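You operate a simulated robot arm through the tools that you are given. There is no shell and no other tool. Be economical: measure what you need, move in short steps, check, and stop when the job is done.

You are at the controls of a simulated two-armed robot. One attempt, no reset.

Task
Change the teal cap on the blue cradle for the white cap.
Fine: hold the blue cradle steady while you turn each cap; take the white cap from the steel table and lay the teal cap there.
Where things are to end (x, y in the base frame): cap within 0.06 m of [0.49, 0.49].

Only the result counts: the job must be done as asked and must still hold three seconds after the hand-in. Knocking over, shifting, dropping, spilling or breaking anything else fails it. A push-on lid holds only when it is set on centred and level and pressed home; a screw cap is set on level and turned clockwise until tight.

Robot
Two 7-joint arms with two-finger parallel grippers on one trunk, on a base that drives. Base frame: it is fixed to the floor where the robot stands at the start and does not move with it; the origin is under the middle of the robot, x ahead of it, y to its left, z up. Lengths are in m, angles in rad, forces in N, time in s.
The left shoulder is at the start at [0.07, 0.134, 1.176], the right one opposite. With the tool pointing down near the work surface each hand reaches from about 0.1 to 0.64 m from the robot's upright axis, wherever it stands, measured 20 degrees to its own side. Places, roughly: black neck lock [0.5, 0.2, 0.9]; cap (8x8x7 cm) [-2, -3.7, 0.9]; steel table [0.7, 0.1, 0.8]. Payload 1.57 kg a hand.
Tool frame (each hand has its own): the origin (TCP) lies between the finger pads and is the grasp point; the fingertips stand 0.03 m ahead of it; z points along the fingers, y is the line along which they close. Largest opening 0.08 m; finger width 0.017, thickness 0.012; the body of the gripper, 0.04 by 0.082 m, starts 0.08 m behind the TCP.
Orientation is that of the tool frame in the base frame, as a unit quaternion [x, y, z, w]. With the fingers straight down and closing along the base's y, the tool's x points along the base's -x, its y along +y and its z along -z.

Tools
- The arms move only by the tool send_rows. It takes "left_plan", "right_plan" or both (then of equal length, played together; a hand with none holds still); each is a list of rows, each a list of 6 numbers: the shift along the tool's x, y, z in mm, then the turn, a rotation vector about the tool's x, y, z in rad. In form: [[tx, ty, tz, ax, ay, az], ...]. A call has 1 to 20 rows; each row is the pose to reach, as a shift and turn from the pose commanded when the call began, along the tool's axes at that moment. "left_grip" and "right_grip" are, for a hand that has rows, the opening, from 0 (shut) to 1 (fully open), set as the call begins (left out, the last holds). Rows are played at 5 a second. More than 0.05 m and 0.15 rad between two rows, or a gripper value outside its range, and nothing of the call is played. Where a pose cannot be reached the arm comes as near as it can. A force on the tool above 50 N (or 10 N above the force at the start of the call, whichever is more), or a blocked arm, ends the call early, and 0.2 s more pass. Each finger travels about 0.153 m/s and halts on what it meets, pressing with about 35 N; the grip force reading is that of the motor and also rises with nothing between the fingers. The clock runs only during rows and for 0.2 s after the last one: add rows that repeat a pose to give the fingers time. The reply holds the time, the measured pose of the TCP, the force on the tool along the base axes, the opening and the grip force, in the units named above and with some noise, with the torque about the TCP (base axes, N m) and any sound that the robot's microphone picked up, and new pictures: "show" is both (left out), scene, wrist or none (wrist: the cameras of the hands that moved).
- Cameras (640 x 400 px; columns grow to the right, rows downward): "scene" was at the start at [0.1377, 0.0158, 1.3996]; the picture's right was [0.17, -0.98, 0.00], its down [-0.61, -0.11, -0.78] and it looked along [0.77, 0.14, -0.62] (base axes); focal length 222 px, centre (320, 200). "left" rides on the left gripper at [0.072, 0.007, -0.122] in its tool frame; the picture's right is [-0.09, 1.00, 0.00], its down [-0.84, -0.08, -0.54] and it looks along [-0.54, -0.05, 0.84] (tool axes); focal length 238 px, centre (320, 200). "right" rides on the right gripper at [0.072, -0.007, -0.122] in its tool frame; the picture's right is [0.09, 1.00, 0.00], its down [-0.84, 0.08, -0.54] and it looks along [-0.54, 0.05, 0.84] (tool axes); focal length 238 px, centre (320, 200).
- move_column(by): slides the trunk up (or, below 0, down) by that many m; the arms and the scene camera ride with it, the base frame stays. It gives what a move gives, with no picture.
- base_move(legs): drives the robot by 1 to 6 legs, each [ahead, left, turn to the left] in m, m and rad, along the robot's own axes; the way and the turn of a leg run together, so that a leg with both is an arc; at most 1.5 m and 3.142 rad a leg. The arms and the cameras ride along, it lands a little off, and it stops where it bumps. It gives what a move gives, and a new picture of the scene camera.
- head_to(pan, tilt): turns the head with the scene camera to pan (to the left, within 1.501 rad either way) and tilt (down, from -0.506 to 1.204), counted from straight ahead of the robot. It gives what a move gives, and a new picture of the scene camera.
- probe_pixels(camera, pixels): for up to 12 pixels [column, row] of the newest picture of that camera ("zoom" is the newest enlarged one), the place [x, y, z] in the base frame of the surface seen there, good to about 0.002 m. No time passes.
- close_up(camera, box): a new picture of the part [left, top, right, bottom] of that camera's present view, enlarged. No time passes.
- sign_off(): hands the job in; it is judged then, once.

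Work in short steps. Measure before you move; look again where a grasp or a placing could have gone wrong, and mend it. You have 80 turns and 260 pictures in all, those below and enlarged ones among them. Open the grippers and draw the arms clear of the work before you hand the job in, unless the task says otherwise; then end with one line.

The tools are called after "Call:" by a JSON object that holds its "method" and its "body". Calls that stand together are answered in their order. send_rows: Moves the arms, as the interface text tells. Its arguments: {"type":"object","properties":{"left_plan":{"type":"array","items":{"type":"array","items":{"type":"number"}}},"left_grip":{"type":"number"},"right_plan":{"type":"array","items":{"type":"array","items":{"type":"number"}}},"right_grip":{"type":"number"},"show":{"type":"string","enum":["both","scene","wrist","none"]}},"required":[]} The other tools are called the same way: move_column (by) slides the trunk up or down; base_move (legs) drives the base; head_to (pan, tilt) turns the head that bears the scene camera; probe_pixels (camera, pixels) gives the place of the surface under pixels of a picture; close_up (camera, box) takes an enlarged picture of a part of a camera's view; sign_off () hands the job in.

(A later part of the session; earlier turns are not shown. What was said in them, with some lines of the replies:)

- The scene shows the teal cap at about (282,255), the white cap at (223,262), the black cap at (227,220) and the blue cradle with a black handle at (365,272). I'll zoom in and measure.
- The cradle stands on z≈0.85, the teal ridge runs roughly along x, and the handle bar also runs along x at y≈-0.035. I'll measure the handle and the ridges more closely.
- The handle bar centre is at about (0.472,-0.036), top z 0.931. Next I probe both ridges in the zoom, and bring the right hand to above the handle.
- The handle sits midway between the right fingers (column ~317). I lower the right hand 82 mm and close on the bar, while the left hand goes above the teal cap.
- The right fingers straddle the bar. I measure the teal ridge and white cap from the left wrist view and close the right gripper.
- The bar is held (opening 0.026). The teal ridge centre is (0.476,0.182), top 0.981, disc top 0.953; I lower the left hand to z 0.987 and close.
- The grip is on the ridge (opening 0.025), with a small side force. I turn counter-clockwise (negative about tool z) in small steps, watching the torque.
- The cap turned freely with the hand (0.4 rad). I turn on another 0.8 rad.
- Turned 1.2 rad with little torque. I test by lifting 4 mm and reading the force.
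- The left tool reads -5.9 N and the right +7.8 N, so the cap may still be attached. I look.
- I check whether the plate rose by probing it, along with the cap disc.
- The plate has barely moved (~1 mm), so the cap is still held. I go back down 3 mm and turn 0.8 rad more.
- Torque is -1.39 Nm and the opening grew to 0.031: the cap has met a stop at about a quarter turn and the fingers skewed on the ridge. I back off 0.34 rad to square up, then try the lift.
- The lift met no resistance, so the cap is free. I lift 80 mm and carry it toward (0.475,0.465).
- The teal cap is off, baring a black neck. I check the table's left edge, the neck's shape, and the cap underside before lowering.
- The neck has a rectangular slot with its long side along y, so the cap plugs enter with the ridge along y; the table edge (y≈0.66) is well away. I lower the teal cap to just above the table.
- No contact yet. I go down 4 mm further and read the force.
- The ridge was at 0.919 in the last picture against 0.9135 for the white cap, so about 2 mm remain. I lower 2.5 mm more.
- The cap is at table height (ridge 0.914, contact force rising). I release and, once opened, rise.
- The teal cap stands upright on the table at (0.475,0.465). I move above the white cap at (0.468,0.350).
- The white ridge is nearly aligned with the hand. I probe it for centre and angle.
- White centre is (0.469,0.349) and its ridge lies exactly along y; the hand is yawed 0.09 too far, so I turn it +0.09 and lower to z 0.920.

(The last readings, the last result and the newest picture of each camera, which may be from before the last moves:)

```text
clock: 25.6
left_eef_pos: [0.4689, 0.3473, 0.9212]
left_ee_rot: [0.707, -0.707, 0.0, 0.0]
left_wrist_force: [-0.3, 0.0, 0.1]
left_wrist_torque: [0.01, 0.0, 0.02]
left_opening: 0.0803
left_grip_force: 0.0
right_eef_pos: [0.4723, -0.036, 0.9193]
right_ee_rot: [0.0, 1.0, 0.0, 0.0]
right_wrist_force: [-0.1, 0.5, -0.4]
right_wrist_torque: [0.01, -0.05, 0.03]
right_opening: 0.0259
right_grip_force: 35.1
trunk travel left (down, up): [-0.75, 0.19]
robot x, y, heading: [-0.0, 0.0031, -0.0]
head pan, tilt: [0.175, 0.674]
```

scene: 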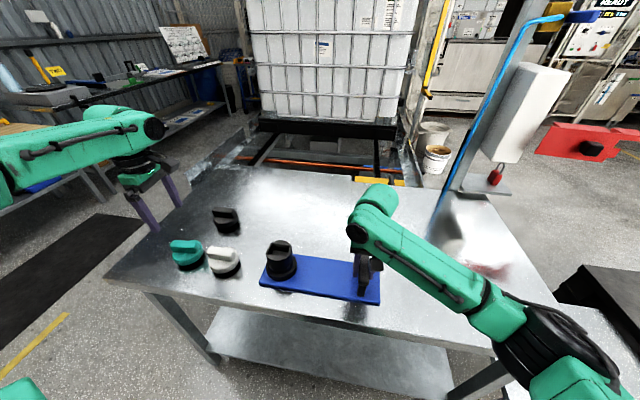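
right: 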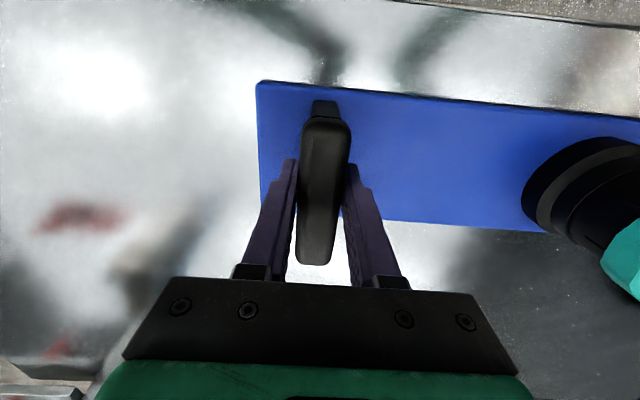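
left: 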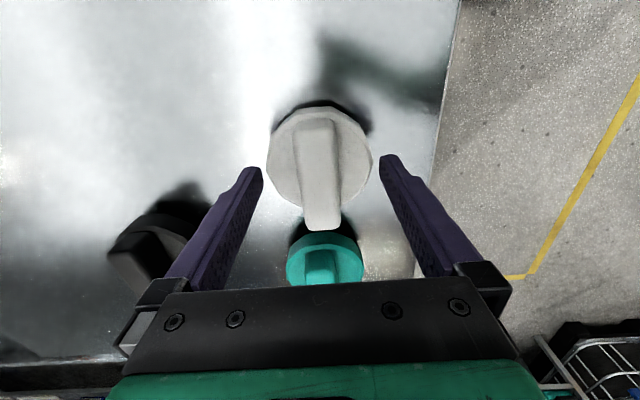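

The fingers straddle the white ridge with no contact. I close and then lift 30 mm.

Call:
{"method": "send_rows", "body": {"left_plan": [[0, 0, 0, 0, 0, 0], [0, 0, 0, 0, 0, 0], [0, 0, 0, 0, 0, 0], [0, 0, 0, 0, 0, 0]], "left_grip": 0, "show": "wrist"}}

Call:
{"method": "send_rows", "body": {"left_plan": [[0, 0, -10, 0, 0, 0], [0, 0, -30, 0, 0, 0], [0, 0, -60, 0, 0, 0], [0, 0, -90, 0, 0, 0], [0, 0, -110, 0, 0, 0], [0, 0, -110, 0, 0, 0]], "show": "both"}}

```text
clock: 26.6
left_eef_pos: [0.4681, 0.3493, 0.9207]
left_ee_rot: [-0.707, 0.708, 0.0, -0.001]
left_wrist_force: [0.0, -0.3, -0.3]
left_wrist_torque: [-0.04, 0.02, 0.02]
left_opening: 0.025
left_grip_force: 35.5
right_eef_pos: [0.4732, -0.0351, 0.9195]
right_ee_rot: [-0.001, 1.0, 0.0, 0.0]
right_wrist_force: [0.0, 0.1, 0.3]
right_wrist_torque: [-0.06, -0.07, 0.05]
right_opening: 0.0254
right_grip_force: 35.5
trunk travel left (down, up): [-0.75, 0.19]
robot x, y, heading: [-0.0005, -0.0031, -0.002]
head pan, tilt: [0.175, 0.674]
```

left: 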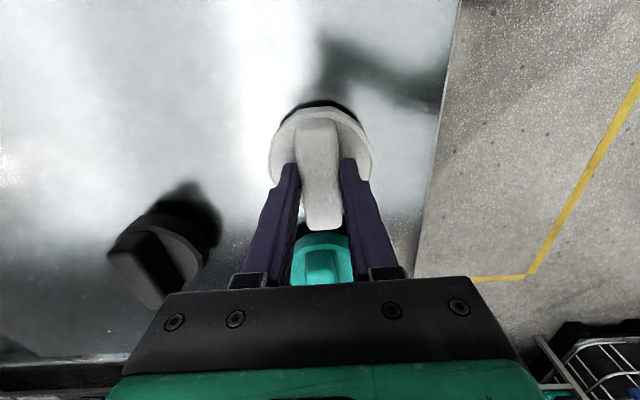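

```text
clock: 28.0
left_eef_pos: [0.4689, 0.3496, 1.029]
left_ee_rot: [-0.707, 0.708, 0.0, 0.0]
left_wrist_force: [0.2, -0.3, -0.1]
left_wrist_torque: [0.04, 0.02, -0.01]
left_opening: 0.0251
left_grip_force: 35.3
right_eef_pos: [0.4728, -0.036, 0.918]
right_ee_rot: [0.0, 1.0, 0.0, 0.0]
right_wrist_force: [-0.5, 0.7, -0.3]
right_wrist_torque: [0.03, 0.01, 0.06]
right_opening: 0.0258
right_grip_force: 35.0
trunk travel left (down, up): [-0.75, 0.19]
robot x, y, heading: [-0.0033, -0.0026, 0.003]
head pan, tilt: [0.175, 0.674]
```

scene: 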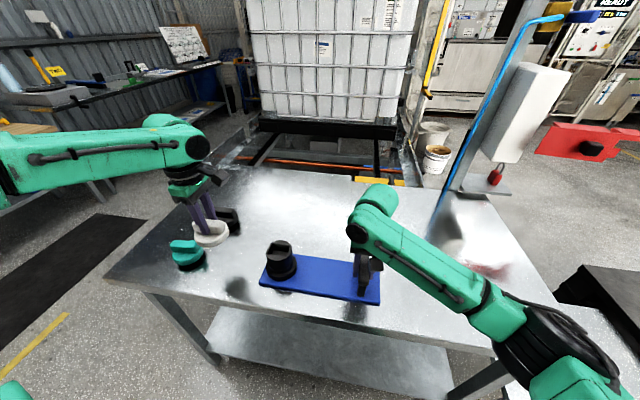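
left: 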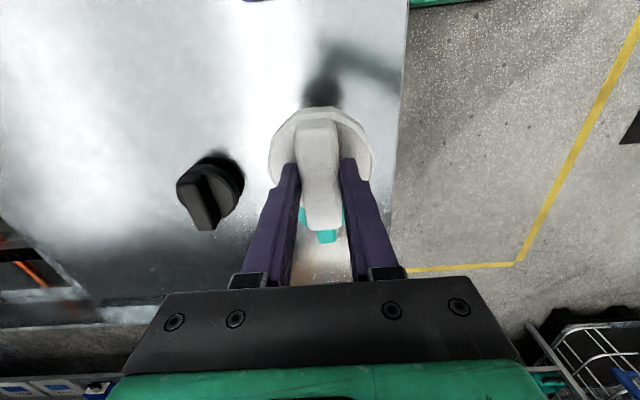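

The white cap is held and level. I raise 20 mm more and measure the neck's slot in a close-up before moving over.

Call:
{"method": "send_rows", "body": {"left_plan": [[0, 0, -10, 0, 0, 0], [0, 0, -21, 0, 0, 0], [0, 0, -21, 0, 0, 0]], "show": "none"}}

Call:
{"method": "close_up", "body": {"camera": "scene", "box": [256, 232, 306, 284]}}

```text
clock: 28.8
left_eef_pos: [0.4689, 0.3492, 1.0519]
left_ee_rot: [0.708, -0.707, 0.0, 0.0]
left_wrist_force: [1.1, 0.1, -0.7]
left_wrist_torque: [0.01, 0.01, -0.01]
left_opening: 0.0249
left_grip_force: 34.6
right_eef_pos: [0.4716, -0.0359, 0.9183]
right_ee_rot: [0.0, 1.0, 0.0, 0.0]
right_wrist_force: [-0.1, -1.1, 0.2]
right_wrist_torque: [0.01, -0.01, 0.01]
right_opening: 0.0257
right_grip_force: 34.7
trunk travel left (down, up): [-0.75, 0.19]
robot x, y, heading: [0.0022, 0.0012, 0.0]
head pan, tilt: [0.175, 0.674]
```

```text
7.69 times, centred on (281, 258) of scene
```

zoom: 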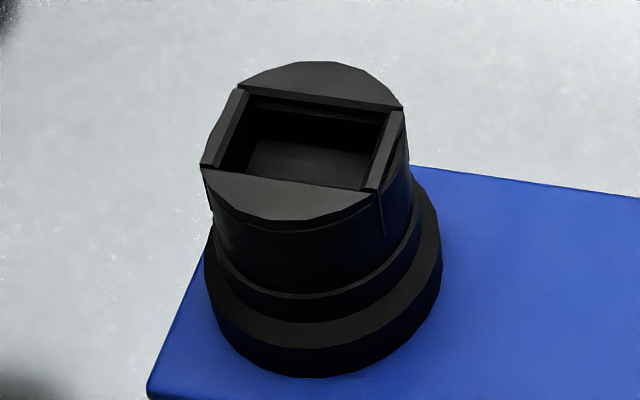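

I probe the slot's rim and the neck's outline.

Call:
{"method": "probe_pixels", "body": {"camera": "zoom", "pixels": [[250, 84], [390, 103], [215, 173], [360, 192], [320, 95], [285, 181], [218, 130], [398, 150], [235, 125], [378, 150], [315, 64], [285, 216]]}}

```text
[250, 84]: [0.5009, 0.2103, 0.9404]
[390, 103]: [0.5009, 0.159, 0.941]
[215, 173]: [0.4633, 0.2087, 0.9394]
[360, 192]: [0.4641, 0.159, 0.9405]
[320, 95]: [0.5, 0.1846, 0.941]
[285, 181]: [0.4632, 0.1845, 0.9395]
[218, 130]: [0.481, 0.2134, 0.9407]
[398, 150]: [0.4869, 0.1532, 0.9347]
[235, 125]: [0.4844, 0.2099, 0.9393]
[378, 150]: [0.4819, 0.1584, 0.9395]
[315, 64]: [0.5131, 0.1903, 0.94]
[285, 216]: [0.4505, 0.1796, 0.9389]
```

The neck outline suggests centre x ≈0.482 whereas the teal cap sat at x ≈0.4765. I cross-check with the right wrist camera, whose view includes the neck.

Call:
{"method": "close_up", "body": {"camera": "right", "box": [480, 100, 640, 260]}}

Call:
{"method": "send_rows", "body": {"left_plan": [[40, 0, 0, 0, 0, 0], [80, 0, 0, 0, 0, 0], [80, 0, 0, 0, 0, 0]], "show": "wrist"}}

Call:
{"method": "close_up", "body": {"camera": "left", "box": [220, 0, 420, 125]}}

```text
2.50 times, centred on (560, 180) of right
```

zoom: 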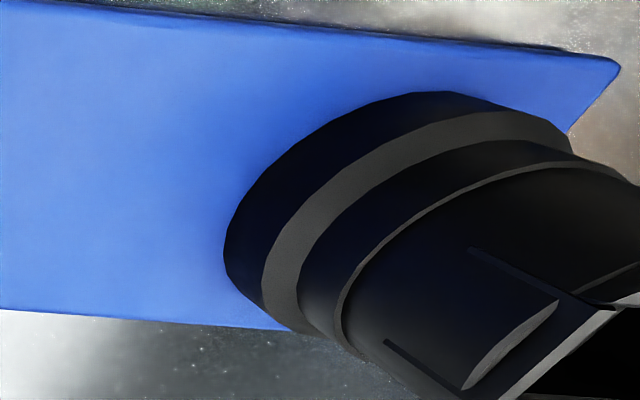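

```text
clock: 29.6
left_eef_pos: [0.4684, 0.2676, 1.0501]
left_ee_rot: [-0.707, 0.707, 0.0, 0.0]
left_wrist_force: [0.1, -0.4, -0.7]
left_wrist_torque: [0.0, -0.01, -0.02]
left_opening: 0.0249
left_grip_force: 34.9
right_eef_pos: [0.4721, -0.0352, 0.9184]
right_ee_rot: [0.0, 1.0, 0.0, 0.0]
right_wrist_force: [0.7, 0.3, -0.3]
right_wrist_torque: [0.2, 0.08, -0.04]
right_opening: 0.0256
right_grip_force: 35.2
trunk travel left (down, up): [-0.75, 0.19]
robot x, y, heading: [0.0019, -0.0068, -0.001]
head pan, tilt: [0.175, 0.674]
```

left: 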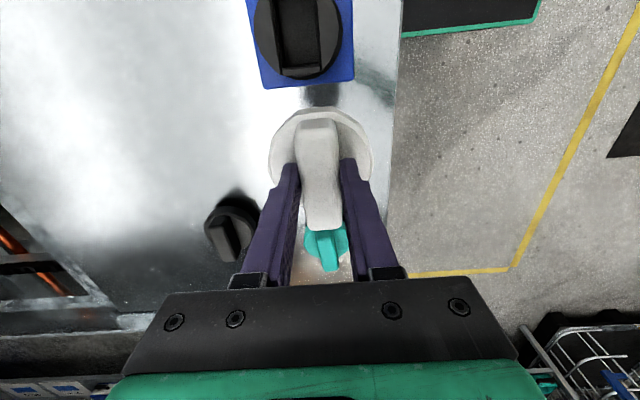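

```text
3.20 times, centred on (320, 62) of left
```

zoom: 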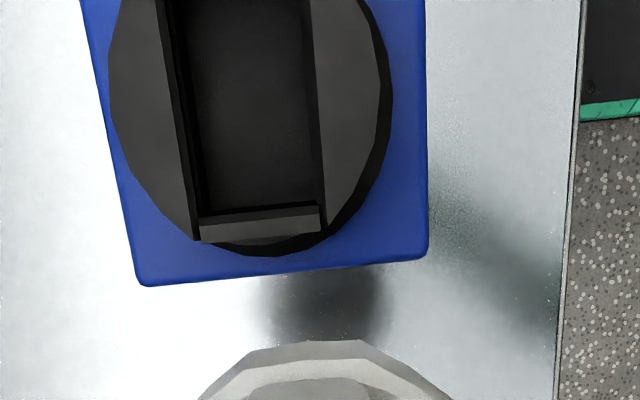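

This is a clean top view of the slot. I probe its edges.

Call:
{"method": "probe_pixels", "body": {"camera": "zoom", "pixels": [[183, 150], [328, 150], [172, 60], [320, 60], [158, 5], [315, 5], [113, 80], [378, 80], [260, 215], [260, 228], [195, 230], [325, 215]]}}

Call:
{"method": "probe_pixels", "body": {"camera": "left", "pixels": [[263, 86], [352, 80], [256, 40], [342, 30], [320, 140], [322, 215], [275, 150], [368, 150]]}}

```text
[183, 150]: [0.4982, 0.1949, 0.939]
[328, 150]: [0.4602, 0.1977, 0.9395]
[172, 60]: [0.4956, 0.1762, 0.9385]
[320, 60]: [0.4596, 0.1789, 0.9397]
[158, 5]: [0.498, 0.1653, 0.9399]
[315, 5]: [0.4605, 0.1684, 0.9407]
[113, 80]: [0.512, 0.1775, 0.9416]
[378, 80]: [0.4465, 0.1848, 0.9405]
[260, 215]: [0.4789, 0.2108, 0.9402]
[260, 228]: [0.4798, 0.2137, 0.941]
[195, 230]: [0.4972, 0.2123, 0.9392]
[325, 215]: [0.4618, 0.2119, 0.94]
```

```text
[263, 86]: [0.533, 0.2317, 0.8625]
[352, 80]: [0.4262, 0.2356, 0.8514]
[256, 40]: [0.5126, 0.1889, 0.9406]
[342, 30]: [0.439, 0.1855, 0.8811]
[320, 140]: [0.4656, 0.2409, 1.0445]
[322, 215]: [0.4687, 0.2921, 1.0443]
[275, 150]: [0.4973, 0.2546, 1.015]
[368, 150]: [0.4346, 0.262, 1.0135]
```

The slot centre is about (0.480,0.183) with zero yaw; the cap shares the yaw. I move the white cap over it, still high (bottom ≈0.98).

Call:
{"method": "send_rows", "body": {"left_plan": [[28, -4, 0, 0, 0, 0], [56, -8, 0, 0, 0, 0], [85, -11.4, 0, 0, 0, 0], [85, -11.4, 0, 0, 0, 0], [85, -11.4, 0, 0, 0, 0]], "show": "both"}}

Call:
{"method": "close_up", "body": {"camera": "scene", "box": [240, 190, 330, 300]}}

Call:
{"method": "close_up", "body": {"camera": "right", "box": [480, 100, 640, 260]}}

```text
clock: 30.8
left_eef_pos: [0.4788, 0.183, 1.0522]
left_ee_rot: [-0.707, 0.707, 0.0, 0.0]
left_wrist_force: [0.3, 0.7, 0.1]
left_wrist_torque: [-0.01, 0.0, -0.02]
left_opening: 0.0251
left_grip_force: 35.0
right_eef_pos: [0.4725, -0.0355, 0.9204]
right_ee_rot: [0.0, 1.0, 0.0, 0.0]
right_wrist_force: [0.5, -0.1, -0.3]
right_wrist_torque: [0.04, -0.06, 0.0]
right_opening: 0.0255
right_grip_force: 35.1
trunk travel left (down, up): [-0.75, 0.19]
robot x, y, heading: [-0.0004, 0.0039, 0.004]
head pan, tilt: [0.175, 0.674]
```

scene: 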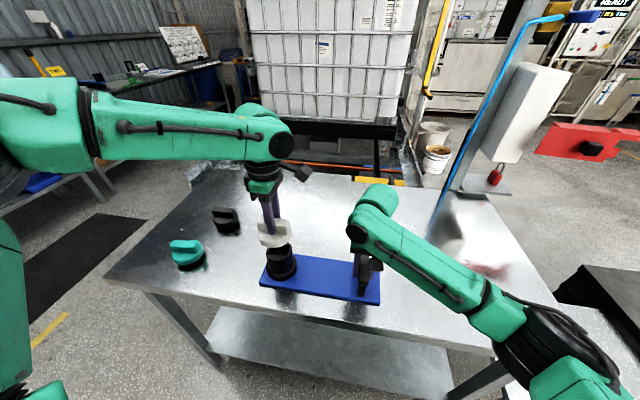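
left: 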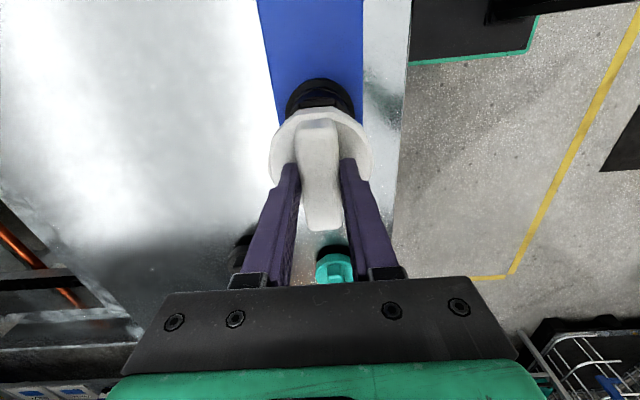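

```text
3.64 times, centred on (285, 245) of scene
```

zoom: 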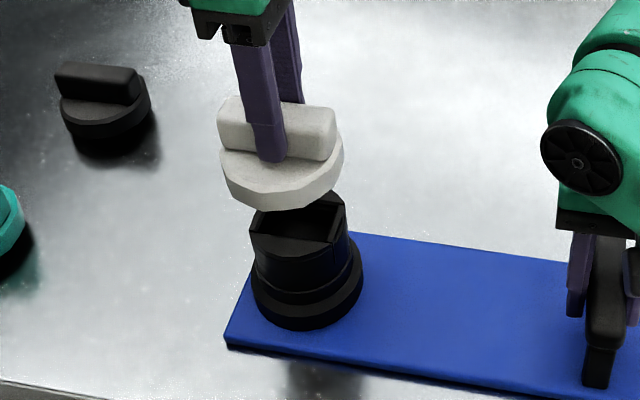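

```text
2.50 times, centred on (560, 180) of right
```

zoom: 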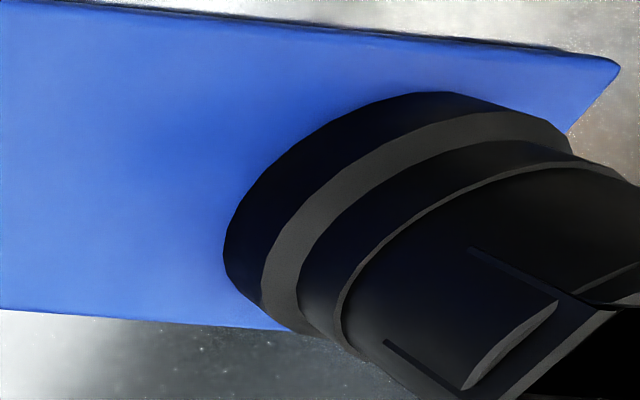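

Hand is at (0.479,0.183). The plug tip should meet the slot at TCP z ≈1.011 and seat at ≈0.988; I lower to 1.005 and check the force.

Call:
{"method": "send_rows", "body": {"left_plan": [[0, 0, 15, 0, 0, 0], [0, 0, 30, 0, 0, 0], [0, 0, 38, 0, 0, 0], [0, 0, 42, 0, 0, 0], [0, 0, 45, 0, 0, 0], [0, 0, 47, 0, 0, 0], [0, 0, 47, 0, 0, 0]], "show": "none"}}

Call:
{"method": "close_up", "body": {"camera": "scene", "box": [240, 190, 330, 300]}}

```text
clock: 32.4
left_eef_pos: [0.4797, 0.1847, 1.0038]
left_ee_rot: [-0.706, 0.708, 0.0, 0.0]
left_wrist_force: [-0.1, -4.4, -0.3]
left_wrist_torque: [-0.28, -0.01, 0.02]
left_opening: 0.0251
left_grip_force: 34.7
right_eef_pos: [0.4713, -0.0353, 0.9198]
right_ee_rot: [0.0, 1.0, 0.002, 0.0]
right_wrist_force: [-1.2, 3.3, 0.6]
right_wrist_torque: [-0.12, 0.01, 0.07]
right_opening: 0.0255
right_grip_force: 34.8
trunk travel left (down, up): [-0.75, 0.19]
robot x, y, heading: [-0.0019, -0.0002, -0.0]
head pan, tilt: [0.175, 0.674]
```

```text
3.64 times, centred on (285, 245) of scene
```

zoom: 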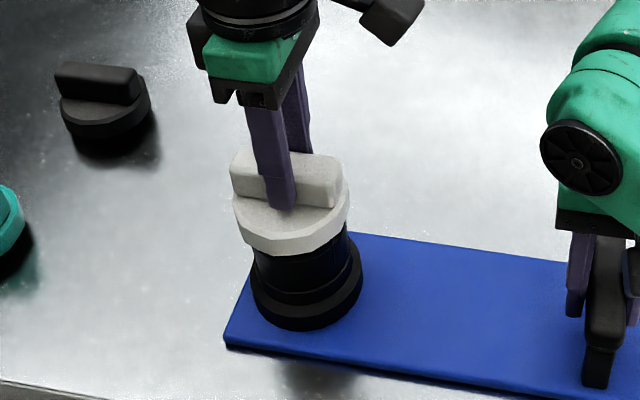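

The plug is inside the slot with no vertical force, only -4.4 N sideways in y. I shift 1 mm toward -y and lower further.

Call:
{"method": "send_rows", "body": {"left_plan": [[1, 0, 2, 0, 0, 0], [1, 0, 5, 0, 0, 0], [1, 0, 8, 0, 0, 0], [1, 0, 11, 0, 0, 0], [1, 0, 13, 0, 0, 0], [1, 0, 13, 0, 0, 0]], "show": "none"}}

```text
clock: 33.8
left_eef_pos: [0.48, 0.1841, 0.9917]
left_ee_rot: [-0.706, 0.708, 0.0, 0.0]
left_wrist_force: [0.4, -2.1, 0.1]
left_wrist_torque: [-0.08, -0.03, -0.02]
left_opening: 0.0249
left_grip_force: 34.9
right_eef_pos: [0.4723, -0.0353, 0.9188]
right_ee_rot: [0.0, 1.0, -0.001, -0.001]
right_wrist_force: [-1.3, 2.3, -0.8]
right_wrist_torque: [0.05, -0.07, 0.14]
right_opening: 0.0259
right_grip_force: 35.4
trunk travel left (down, up): [-0.75, 0.19]
robot x, y, heading: [0.0018, -0.0004, -0.002]
head pan, tilt: [0.175, 0.674]
```

Still free at z 0.992. I lower in 1 mm steps to contact, up to 6 mm.

Call:
{"method": "send_rows", "body": {"left_plan": [[0.7, 0, 1, 0, 0, 0], [0.7, 0, 2, 0, 0, 0], [0.7, 0, 3, 0, 0, 0], [0.7, 0, 4, 0, 0, 0], [0.7, 0, 5, 0, 0, 0], [0.7, 0, 5, 0, 0, 0]], "show": "none"}}

Call:
{"method": "close_up", "body": {"camera": "scene", "box": [240, 190, 330, 300]}}

```text
clock: 35.2
left_eef_pos: [0.4795, 0.1811, 0.9891]
left_ee_rot: [-0.707, 0.707, -0.001, 0.002]
left_wrist_force: [-1.5, 3.6, 18.6]
left_wrist_torque: [-0.21, 0.19, -0.04]
left_opening: 0.025
left_grip_force: 34.8
right_eef_pos: [0.4703, -0.0366, 0.92]
right_ee_rot: [0.0, 1.0, 0.0, -0.001]
right_wrist_force: [2.1, -0.8, -6.0]
right_wrist_torque: [-0.05, 0.16, -0.45]
right_opening: 0.0255
right_grip_force: 34.9
trunk travel left (down, up): [-0.75, 0.19]
robot x, y, heading: [0.0005, -0.0006, -0.003]
head pan, tilt: [0.175, 0.674]
```

```text
3.64 times, centred on (285, 245) of scene
```

zoom: 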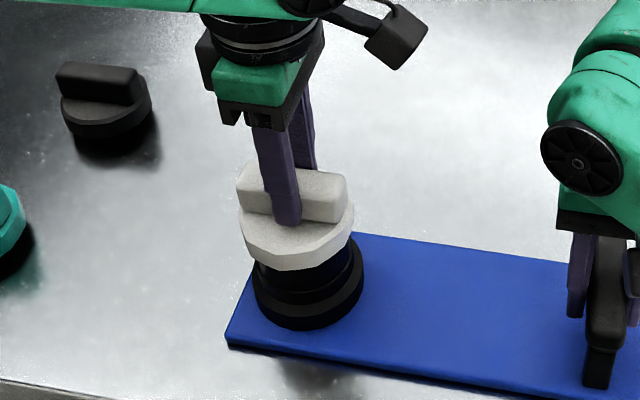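

The cap has seated (18.6 N at z 0.989). I ease the press by about 1.5 mm and turn clockwise (positive about tool z) 0.8 rad.

Call:
{"method": "send_rows", "body": {"left_plan": [[-0.6, 0, -1.5, 0, 0, 0], [-0.6, 0, -1.5, 0, 0, 0.1], [-0.6, 0, -1.5, 0, 0, 0.2], [-0.6, 0, -1.5, 0, 0, 0.3], [-0.6, 0, -1.5, 0, 0, 0.4], [-0.6, 0, -1.5, 0, 0, 0.5], [-0.6, 0, -1.5, 0, 0, 0.6], [-0.6, 0, -1.5, 0, 0, 0.7], [-0.6, 0, -1.5, 0, 0, 0.8], [-0.6, 0, -1.5, 0, 0, 0.8]], "show": "wrist"}}

```text
clock: 37.4
left_eef_pos: [0.4776, 0.1817, 0.9879]
left_ee_rot: [-0.374, 0.927, 0.001, -0.001]
left_wrist_force: [-3.1, 1.9, 5.8]
left_wrist_torque: [0.09, 0.07, 0.04]
left_opening: 0.0249
left_grip_force: 35.1
right_eef_pos: [0.4723, -0.0364, 0.9196]
right_ee_rot: [0.0, 1.0, 0.001, 0.001]
right_wrist_force: [1.2, -2.6, -0.9]
right_wrist_torque: [-0.02, 0.54, -0.21]
right_opening: 0.0258
right_grip_force: 35.1
trunk travel left (down, up): [-0.75, 0.19]
robot x, y, heading: [0.0003, -0.0012, -0.004]
head pan, tilt: [0.175, 0.674]
```

left: 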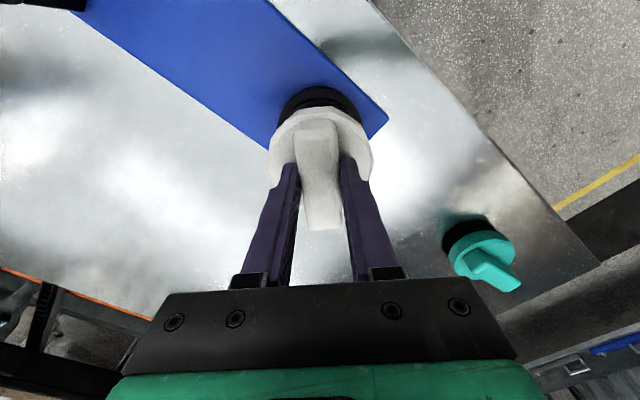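

The cap turns easily. I continue clockwise 0.85 rad, expecting the stop at ridge-along-x.

Call:
{"method": "send_rows", "body": {"left_plan": [[0, 0, 0, 0, 0, 0.1], [0, 0, 0, 0, 0, 0.2], [0, 0, 0, 0, 0, 0.3], [0, 0, 0, 0, 0, 0.4], [0, 0, 0, 0, 0, 0.5], [0, 0, 0, 0, 0, 0.6], [0, 0, 0, 0, 0, 0.7], [0, 0, 0, 0, 0, 0.78], [0, 0, 0, 0, 0, 0.85], [0, 0, 0, 0, 0, 0.85]], "show": "wrist"}}

```text
clock: 39.6
left_eef_pos: [0.4789, 0.183, 0.9886]
left_ee_rot: [0.04, 0.999, -0.001, 0.0]
left_wrist_force: [-2.4, 9.9, 6.3]
left_wrist_torque: [0.41, 0.14, 0.18]
left_opening: 0.025
left_grip_force: 34.7
right_eef_pos: [0.4724, -0.036, 0.9182]
right_ee_rot: [0.001, 1.0, 0.0, 0.0]
right_wrist_force: [2.2, -8.9, -0.3]
right_wrist_torque: [-0.03, -0.14, -0.51]
right_opening: 0.0256
right_grip_force: 35.1
trunk travel left (down, up): [-0.75, 0.19]
robot x, y, heading: [0.0001, -0.0011, -0.003]
head pan, tilt: [0.175, 0.674]
```

left: 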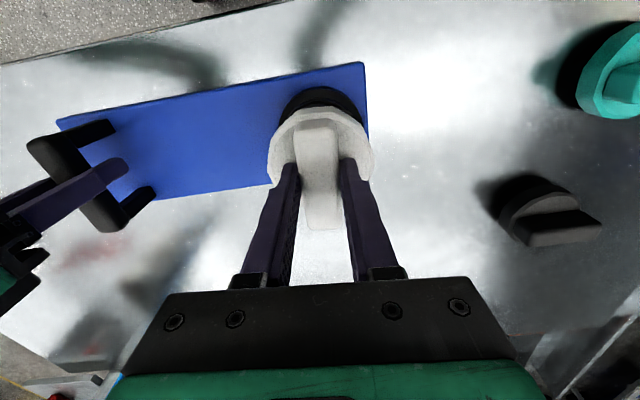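

The hand is 0.08 past the x axis, torque 0.18, with ~10 N side load in y. I relieve +1.5 mm in y and turn up to 0.3 rad more to feel the stop.

Call:
{"method": "send_rows", "body": {"left_plan": [[0, 1.5, 0, 0, 0, 0.05], [0, 1.5, 0, 0, 0, 0.12], [0, 1.5, 0, 0, 0, 0.2], [0, 1.5, 0, 0, 0, 0.28], [0, 1.5, 0, 0, 0, 0.28]], "show": "wrist"}}

```text
clock: 40.8
left_eef_pos: [0.4799, 0.185, 0.9893]
left_ee_rot: [0.179, 0.984, 0.0, -0.001]
left_wrist_force: [-0.1, 7.7, 3.2]
left_wrist_torque: [0.28, -0.04, 1.0]
left_opening: 0.0279
left_grip_force: 34.8
right_eef_pos: [0.4717, -0.0361, 0.919]
right_ee_rot: [0.001, 1.0, 0.0, 0.0]
right_wrist_force: [-0.4, -6.9, -1.3]
right_wrist_torque: [0.08, -0.1, -0.77]
right_opening: 0.0259
right_grip_force: 35.6
trunk travel left (down, up): [-0.75, 0.19]
robot x, y, heading: [0.0015, -0.0003, 0.001]
head pan, tilt: [0.175, 0.674]
```

left: 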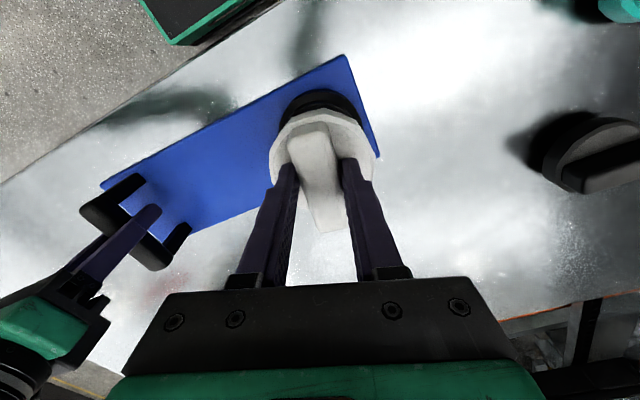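

Stop felt: torque 1.0 Nm and the fingers skewing on the ridge. I add 0.08 rad to tighten, then open the left hand in place and check.

Call:
{"method": "send_rows", "body": {"left_plan": [[0, 1, 0, 0, 0, 0.08], [0, 1, 0, 0, 0, 0.08]], "show": "none"}}

Call:
{"method": "send_rows", "body": {"left_plan": [[0, 0, 0, 0, 0, 0], [0, 0, 0, 0, 0, 0], [0, 0, 0, 0, 0, 0], [0, 0, 0, 0, 0, 0]], "left_grip": 1, "show": "wrist"}}

```text
clock: 41.4
left_eef_pos: [0.4795, 0.1842, 0.9879]
left_ee_rot: [0.219, 0.976, 0.0, 0.002]
left_wrist_force: [0.2, 3.2, 4.6]
left_wrist_torque: [0.07, -0.09, 1.16]
left_opening: 0.0296
left_grip_force: 34.9
right_eef_pos: [0.4701, -0.0361, 0.919]
right_ee_rot: [0.0, 1.0, 0.001, 0.0]
right_wrist_force: [-1.7, -3.2, -0.1]
right_wrist_torque: [-0.07, -0.08, -0.81]
right_opening: 0.0258
right_grip_force: 35.2
trunk travel left (down, up): [-0.75, 0.19]
robot x, y, heading: [-0.0008, 0.0033, 0.004]
head pan, tilt: [0.175, 0.674]
```

```text
clock: 42.4
left_eef_pos: [0.4815, 0.1855, 0.9882]
left_ee_rot: [0.219, 0.976, 0.0, 0.0]
left_wrist_force: [0.1, 0.0, 0.4]
left_wrist_torque: [-0.06, -0.06, -0.02]
left_opening: 0.0801
left_grip_force: 0.1
right_eef_pos: [0.4716, -0.0358, 0.9196]
right_ee_rot: [0.0, 1.0, 0.0, 0.0]
right_wrist_force: [-0.2, 1.4, 0.0]
right_wrist_torque: [0.27, -0.18, 0.05]
right_opening: 0.0257
right_grip_force: 35.3
trunk travel left (down, up): [-0.75, 0.19]
robot x, y, heading: [0.0032, -0.0014, 0.002]
head pan, tilt: [0.175, 0.674]
```

left: 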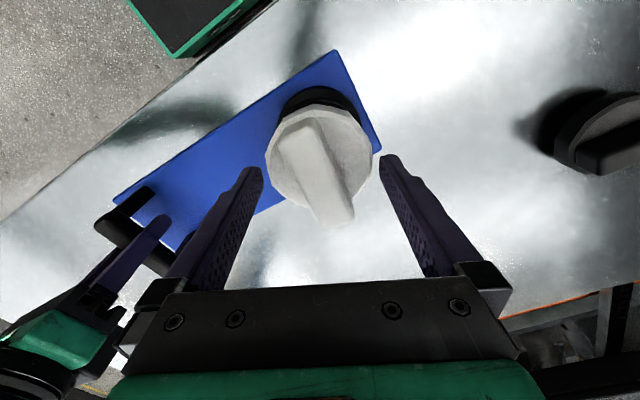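

The left hand is open. I raise it 120 mm and look at the cap.

Call:
{"method": "send_rows", "body": {"left_plan": [[0, 0, -15, 0, 0, 0], [0, 0, -40, 0, 0, 0], [0, 0, -80, 0, 0, 0], [0, 0, -120, 0, 0, 0], [0, 0, -120, 0, 0, 0.14], [0, 0, -120, 0, 0, 0]], "show": "both"}}

Call:
{"method": "close_up", "body": {"camera": "scene", "box": [160, 200, 390, 310]}}

Call:
{"method": "close_up", "body": {"camera": "left", "box": [220, 40, 420, 200]}}

```text
clock: 43.8
left_eef_pos: [0.4806, 0.1847, 1.1098]
left_ee_rot: [0.219, 0.976, 0.0, 0.0]
left_wrist_force: [0.0, -0.8, -0.4]
left_wrist_torque: [0.0, 0.02, -0.02]
left_opening: 0.08
left_grip_force: 0.0
right_eef_pos: [0.4721, -0.0361, 0.9196]
right_ee_rot: [0.001, 1.0, 0.0, 0.0]
right_wrist_force: [0.1, -0.4, -0.1]
right_wrist_torque: [-0.06, -0.14, -0.07]
right_opening: 0.0256
right_grip_force: 35.0
trunk travel left (down, up): [-0.75, 0.19]
robot x, y, heading: [0.0036, -0.0016, 0.0]
head pan, tilt: [0.175, 0.674]
```

scene: 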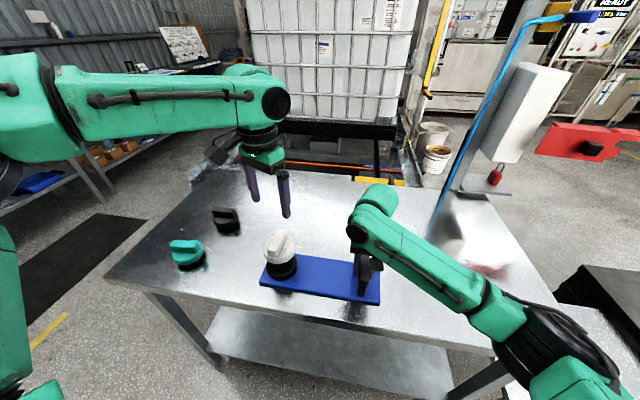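
left: 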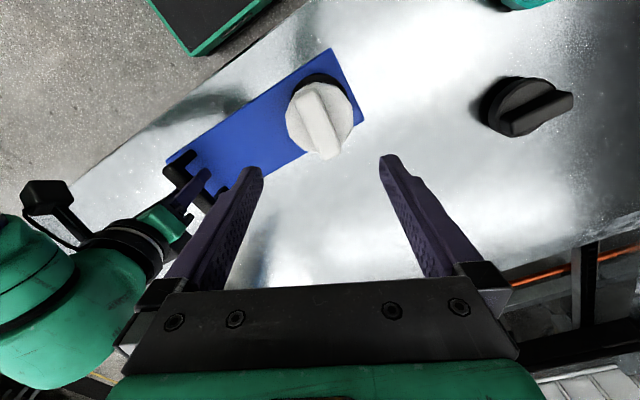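

```text
2.78 times, centred on (275, 255) of scene
```

zoom: 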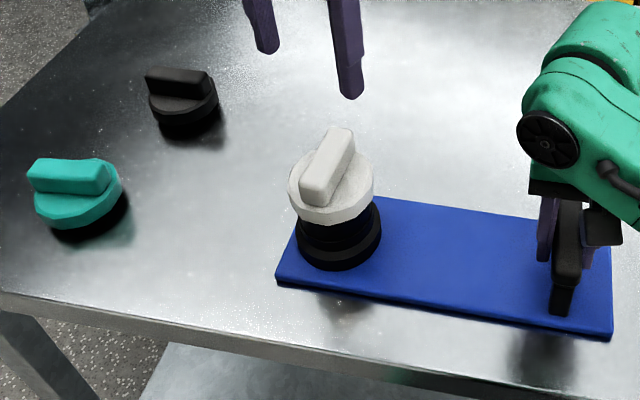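

```text
2.50 times, centred on (320, 120) of left
```

zoom: 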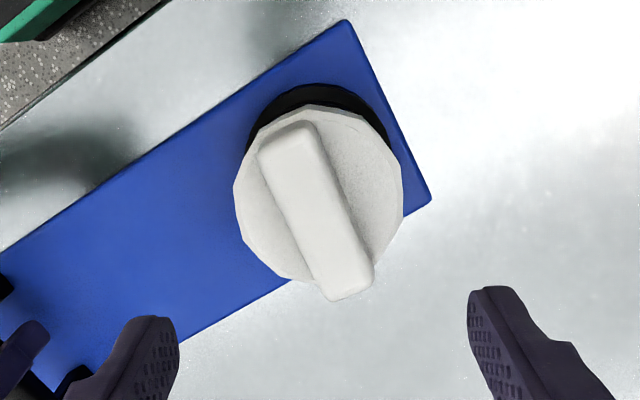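

The white cap is on. I check level, height and ridge angle.

Call:
{"method": "probe_pixels", "body": {"camera": "zoom", "pixels": [[283, 135], [350, 285], [260, 190], [385, 180], [300, 275], [375, 240], [315, 210], [245, 230]]}}

Call:
{"method": "probe_pixels", "body": {"camera": "scene", "pixels": [[188, 245], [176, 246], [196, 249], [264, 281], [377, 300]]}}

```text
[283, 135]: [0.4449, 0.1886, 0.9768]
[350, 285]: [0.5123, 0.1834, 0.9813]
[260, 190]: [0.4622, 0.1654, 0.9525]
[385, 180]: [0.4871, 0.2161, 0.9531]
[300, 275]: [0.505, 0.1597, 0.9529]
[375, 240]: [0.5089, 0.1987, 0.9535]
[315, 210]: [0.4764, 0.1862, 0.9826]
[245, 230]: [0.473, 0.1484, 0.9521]
```

```text
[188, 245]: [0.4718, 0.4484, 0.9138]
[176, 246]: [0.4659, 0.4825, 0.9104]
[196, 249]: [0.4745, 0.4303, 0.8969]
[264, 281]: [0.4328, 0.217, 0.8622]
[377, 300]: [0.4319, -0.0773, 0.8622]
```

Disc z is 0.953 all round and the ridge lies along x, same as the teal cap was; teal stands at about (0.475,0.463). I release the handle, raise the right hand and draw both arms back.

Call:
{"method": "send_rows", "body": {"right_plan": [[0, 0, 0, 0, 0, 0], [0, 0, 0, 0, 0, 0], [0, 0, 0, 0, 0, 0], [0, 0, 0, 0, 0, 0], [0, 0, -20, 0, 0, 0], [0, 0, -50, 0, 0, 0], [0, 0, -90, 0, 0, 0], [0, 0, -130, 0, 0, 0], [30, -20, -160, 0, 0, 0], [60, -40, -190, 0, 0, 0]], "right_grip": 1, "left_plan": [[0, 0, -20, 0, 0, 0], [0, 0, -40, 0, 0, 0], [0, 0, -60, 0, 0, 0], [20, 20, -60, 0, 0, 0], [40, 40, -60, 0, 0, 0], [60, 60, -60, 0, 0, 0], [60, 80, -60, 0, 0, 0], [60, 100, -60, 0, 0, 0], [60, 120, -60, 0, 0, 0], [60, 140, -60, 0, 0, 0]], "left_grip": 1, "show": "scene"}}

Call:
{"method": "close_up", "body": {"camera": "scene", "box": [160, 200, 390, 310]}}

Call:
{"method": "probe_pixels", "body": {"camera": "scene", "pixels": [[264, 281], [377, 300], [320, 280], [278, 250]]}}

```text
clock: 46.0
left_eef_pos: [0.4853, 0.338, 1.168]
left_ee_rot: [0.218, 0.976, 0.001, 0.0]
left_wrist_force: [-0.3, -0.5, -0.1]
left_wrist_torque: [0.0, -0.05, 0.0]
left_opening: 0.0799
left_grip_force: 0.2
right_eef_pos: [0.4103, -0.0775, 1.109]
right_ee_rot: [0.0, 1.0, 0.0, 0.0]
right_wrist_force: [0.5, 0.4, -0.1]
right_wrist_torque: [0.02, -0.01, 0.0]
right_opening: 0.0801
right_grip_force: 0.0
trunk travel left (down, up): [-0.75, 0.19]
robot x, y, heading: [-0.0019, -0.0011, 0.003]
head pan, tilt: [0.175, 0.674]
```

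scene: 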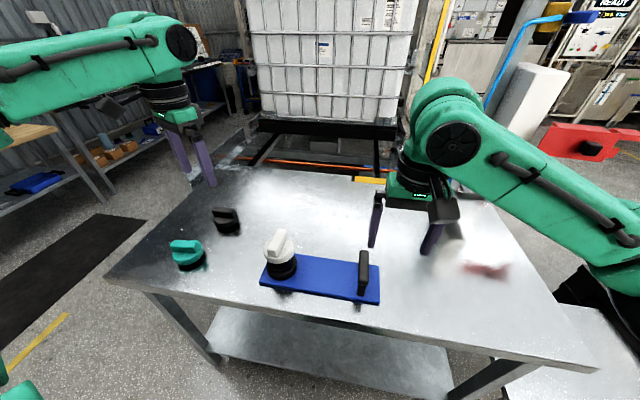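

```text
2.78 times, centred on (275, 255) of scene
```

zoom: 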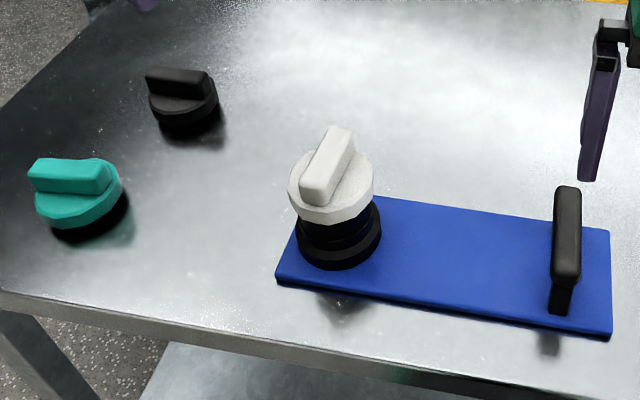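

```text
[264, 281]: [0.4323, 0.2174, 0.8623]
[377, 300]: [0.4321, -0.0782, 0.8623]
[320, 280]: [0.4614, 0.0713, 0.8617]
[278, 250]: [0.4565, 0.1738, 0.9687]
```

The cradle is in place, the white cap is locked on, the teal cap stands inside its target zone and both arms are clear. I hand in.

Call:
{"method": "sign_off", "body": {}}

```text
The job is handed in.
```

I swapped the caps. The white cap is on the blue cradle, level and turned clockwise to its stop. The teal cap stands on the steel table at about [0.475, 0.463], inside the target zone. I didn't tug the white cap to test its hold.
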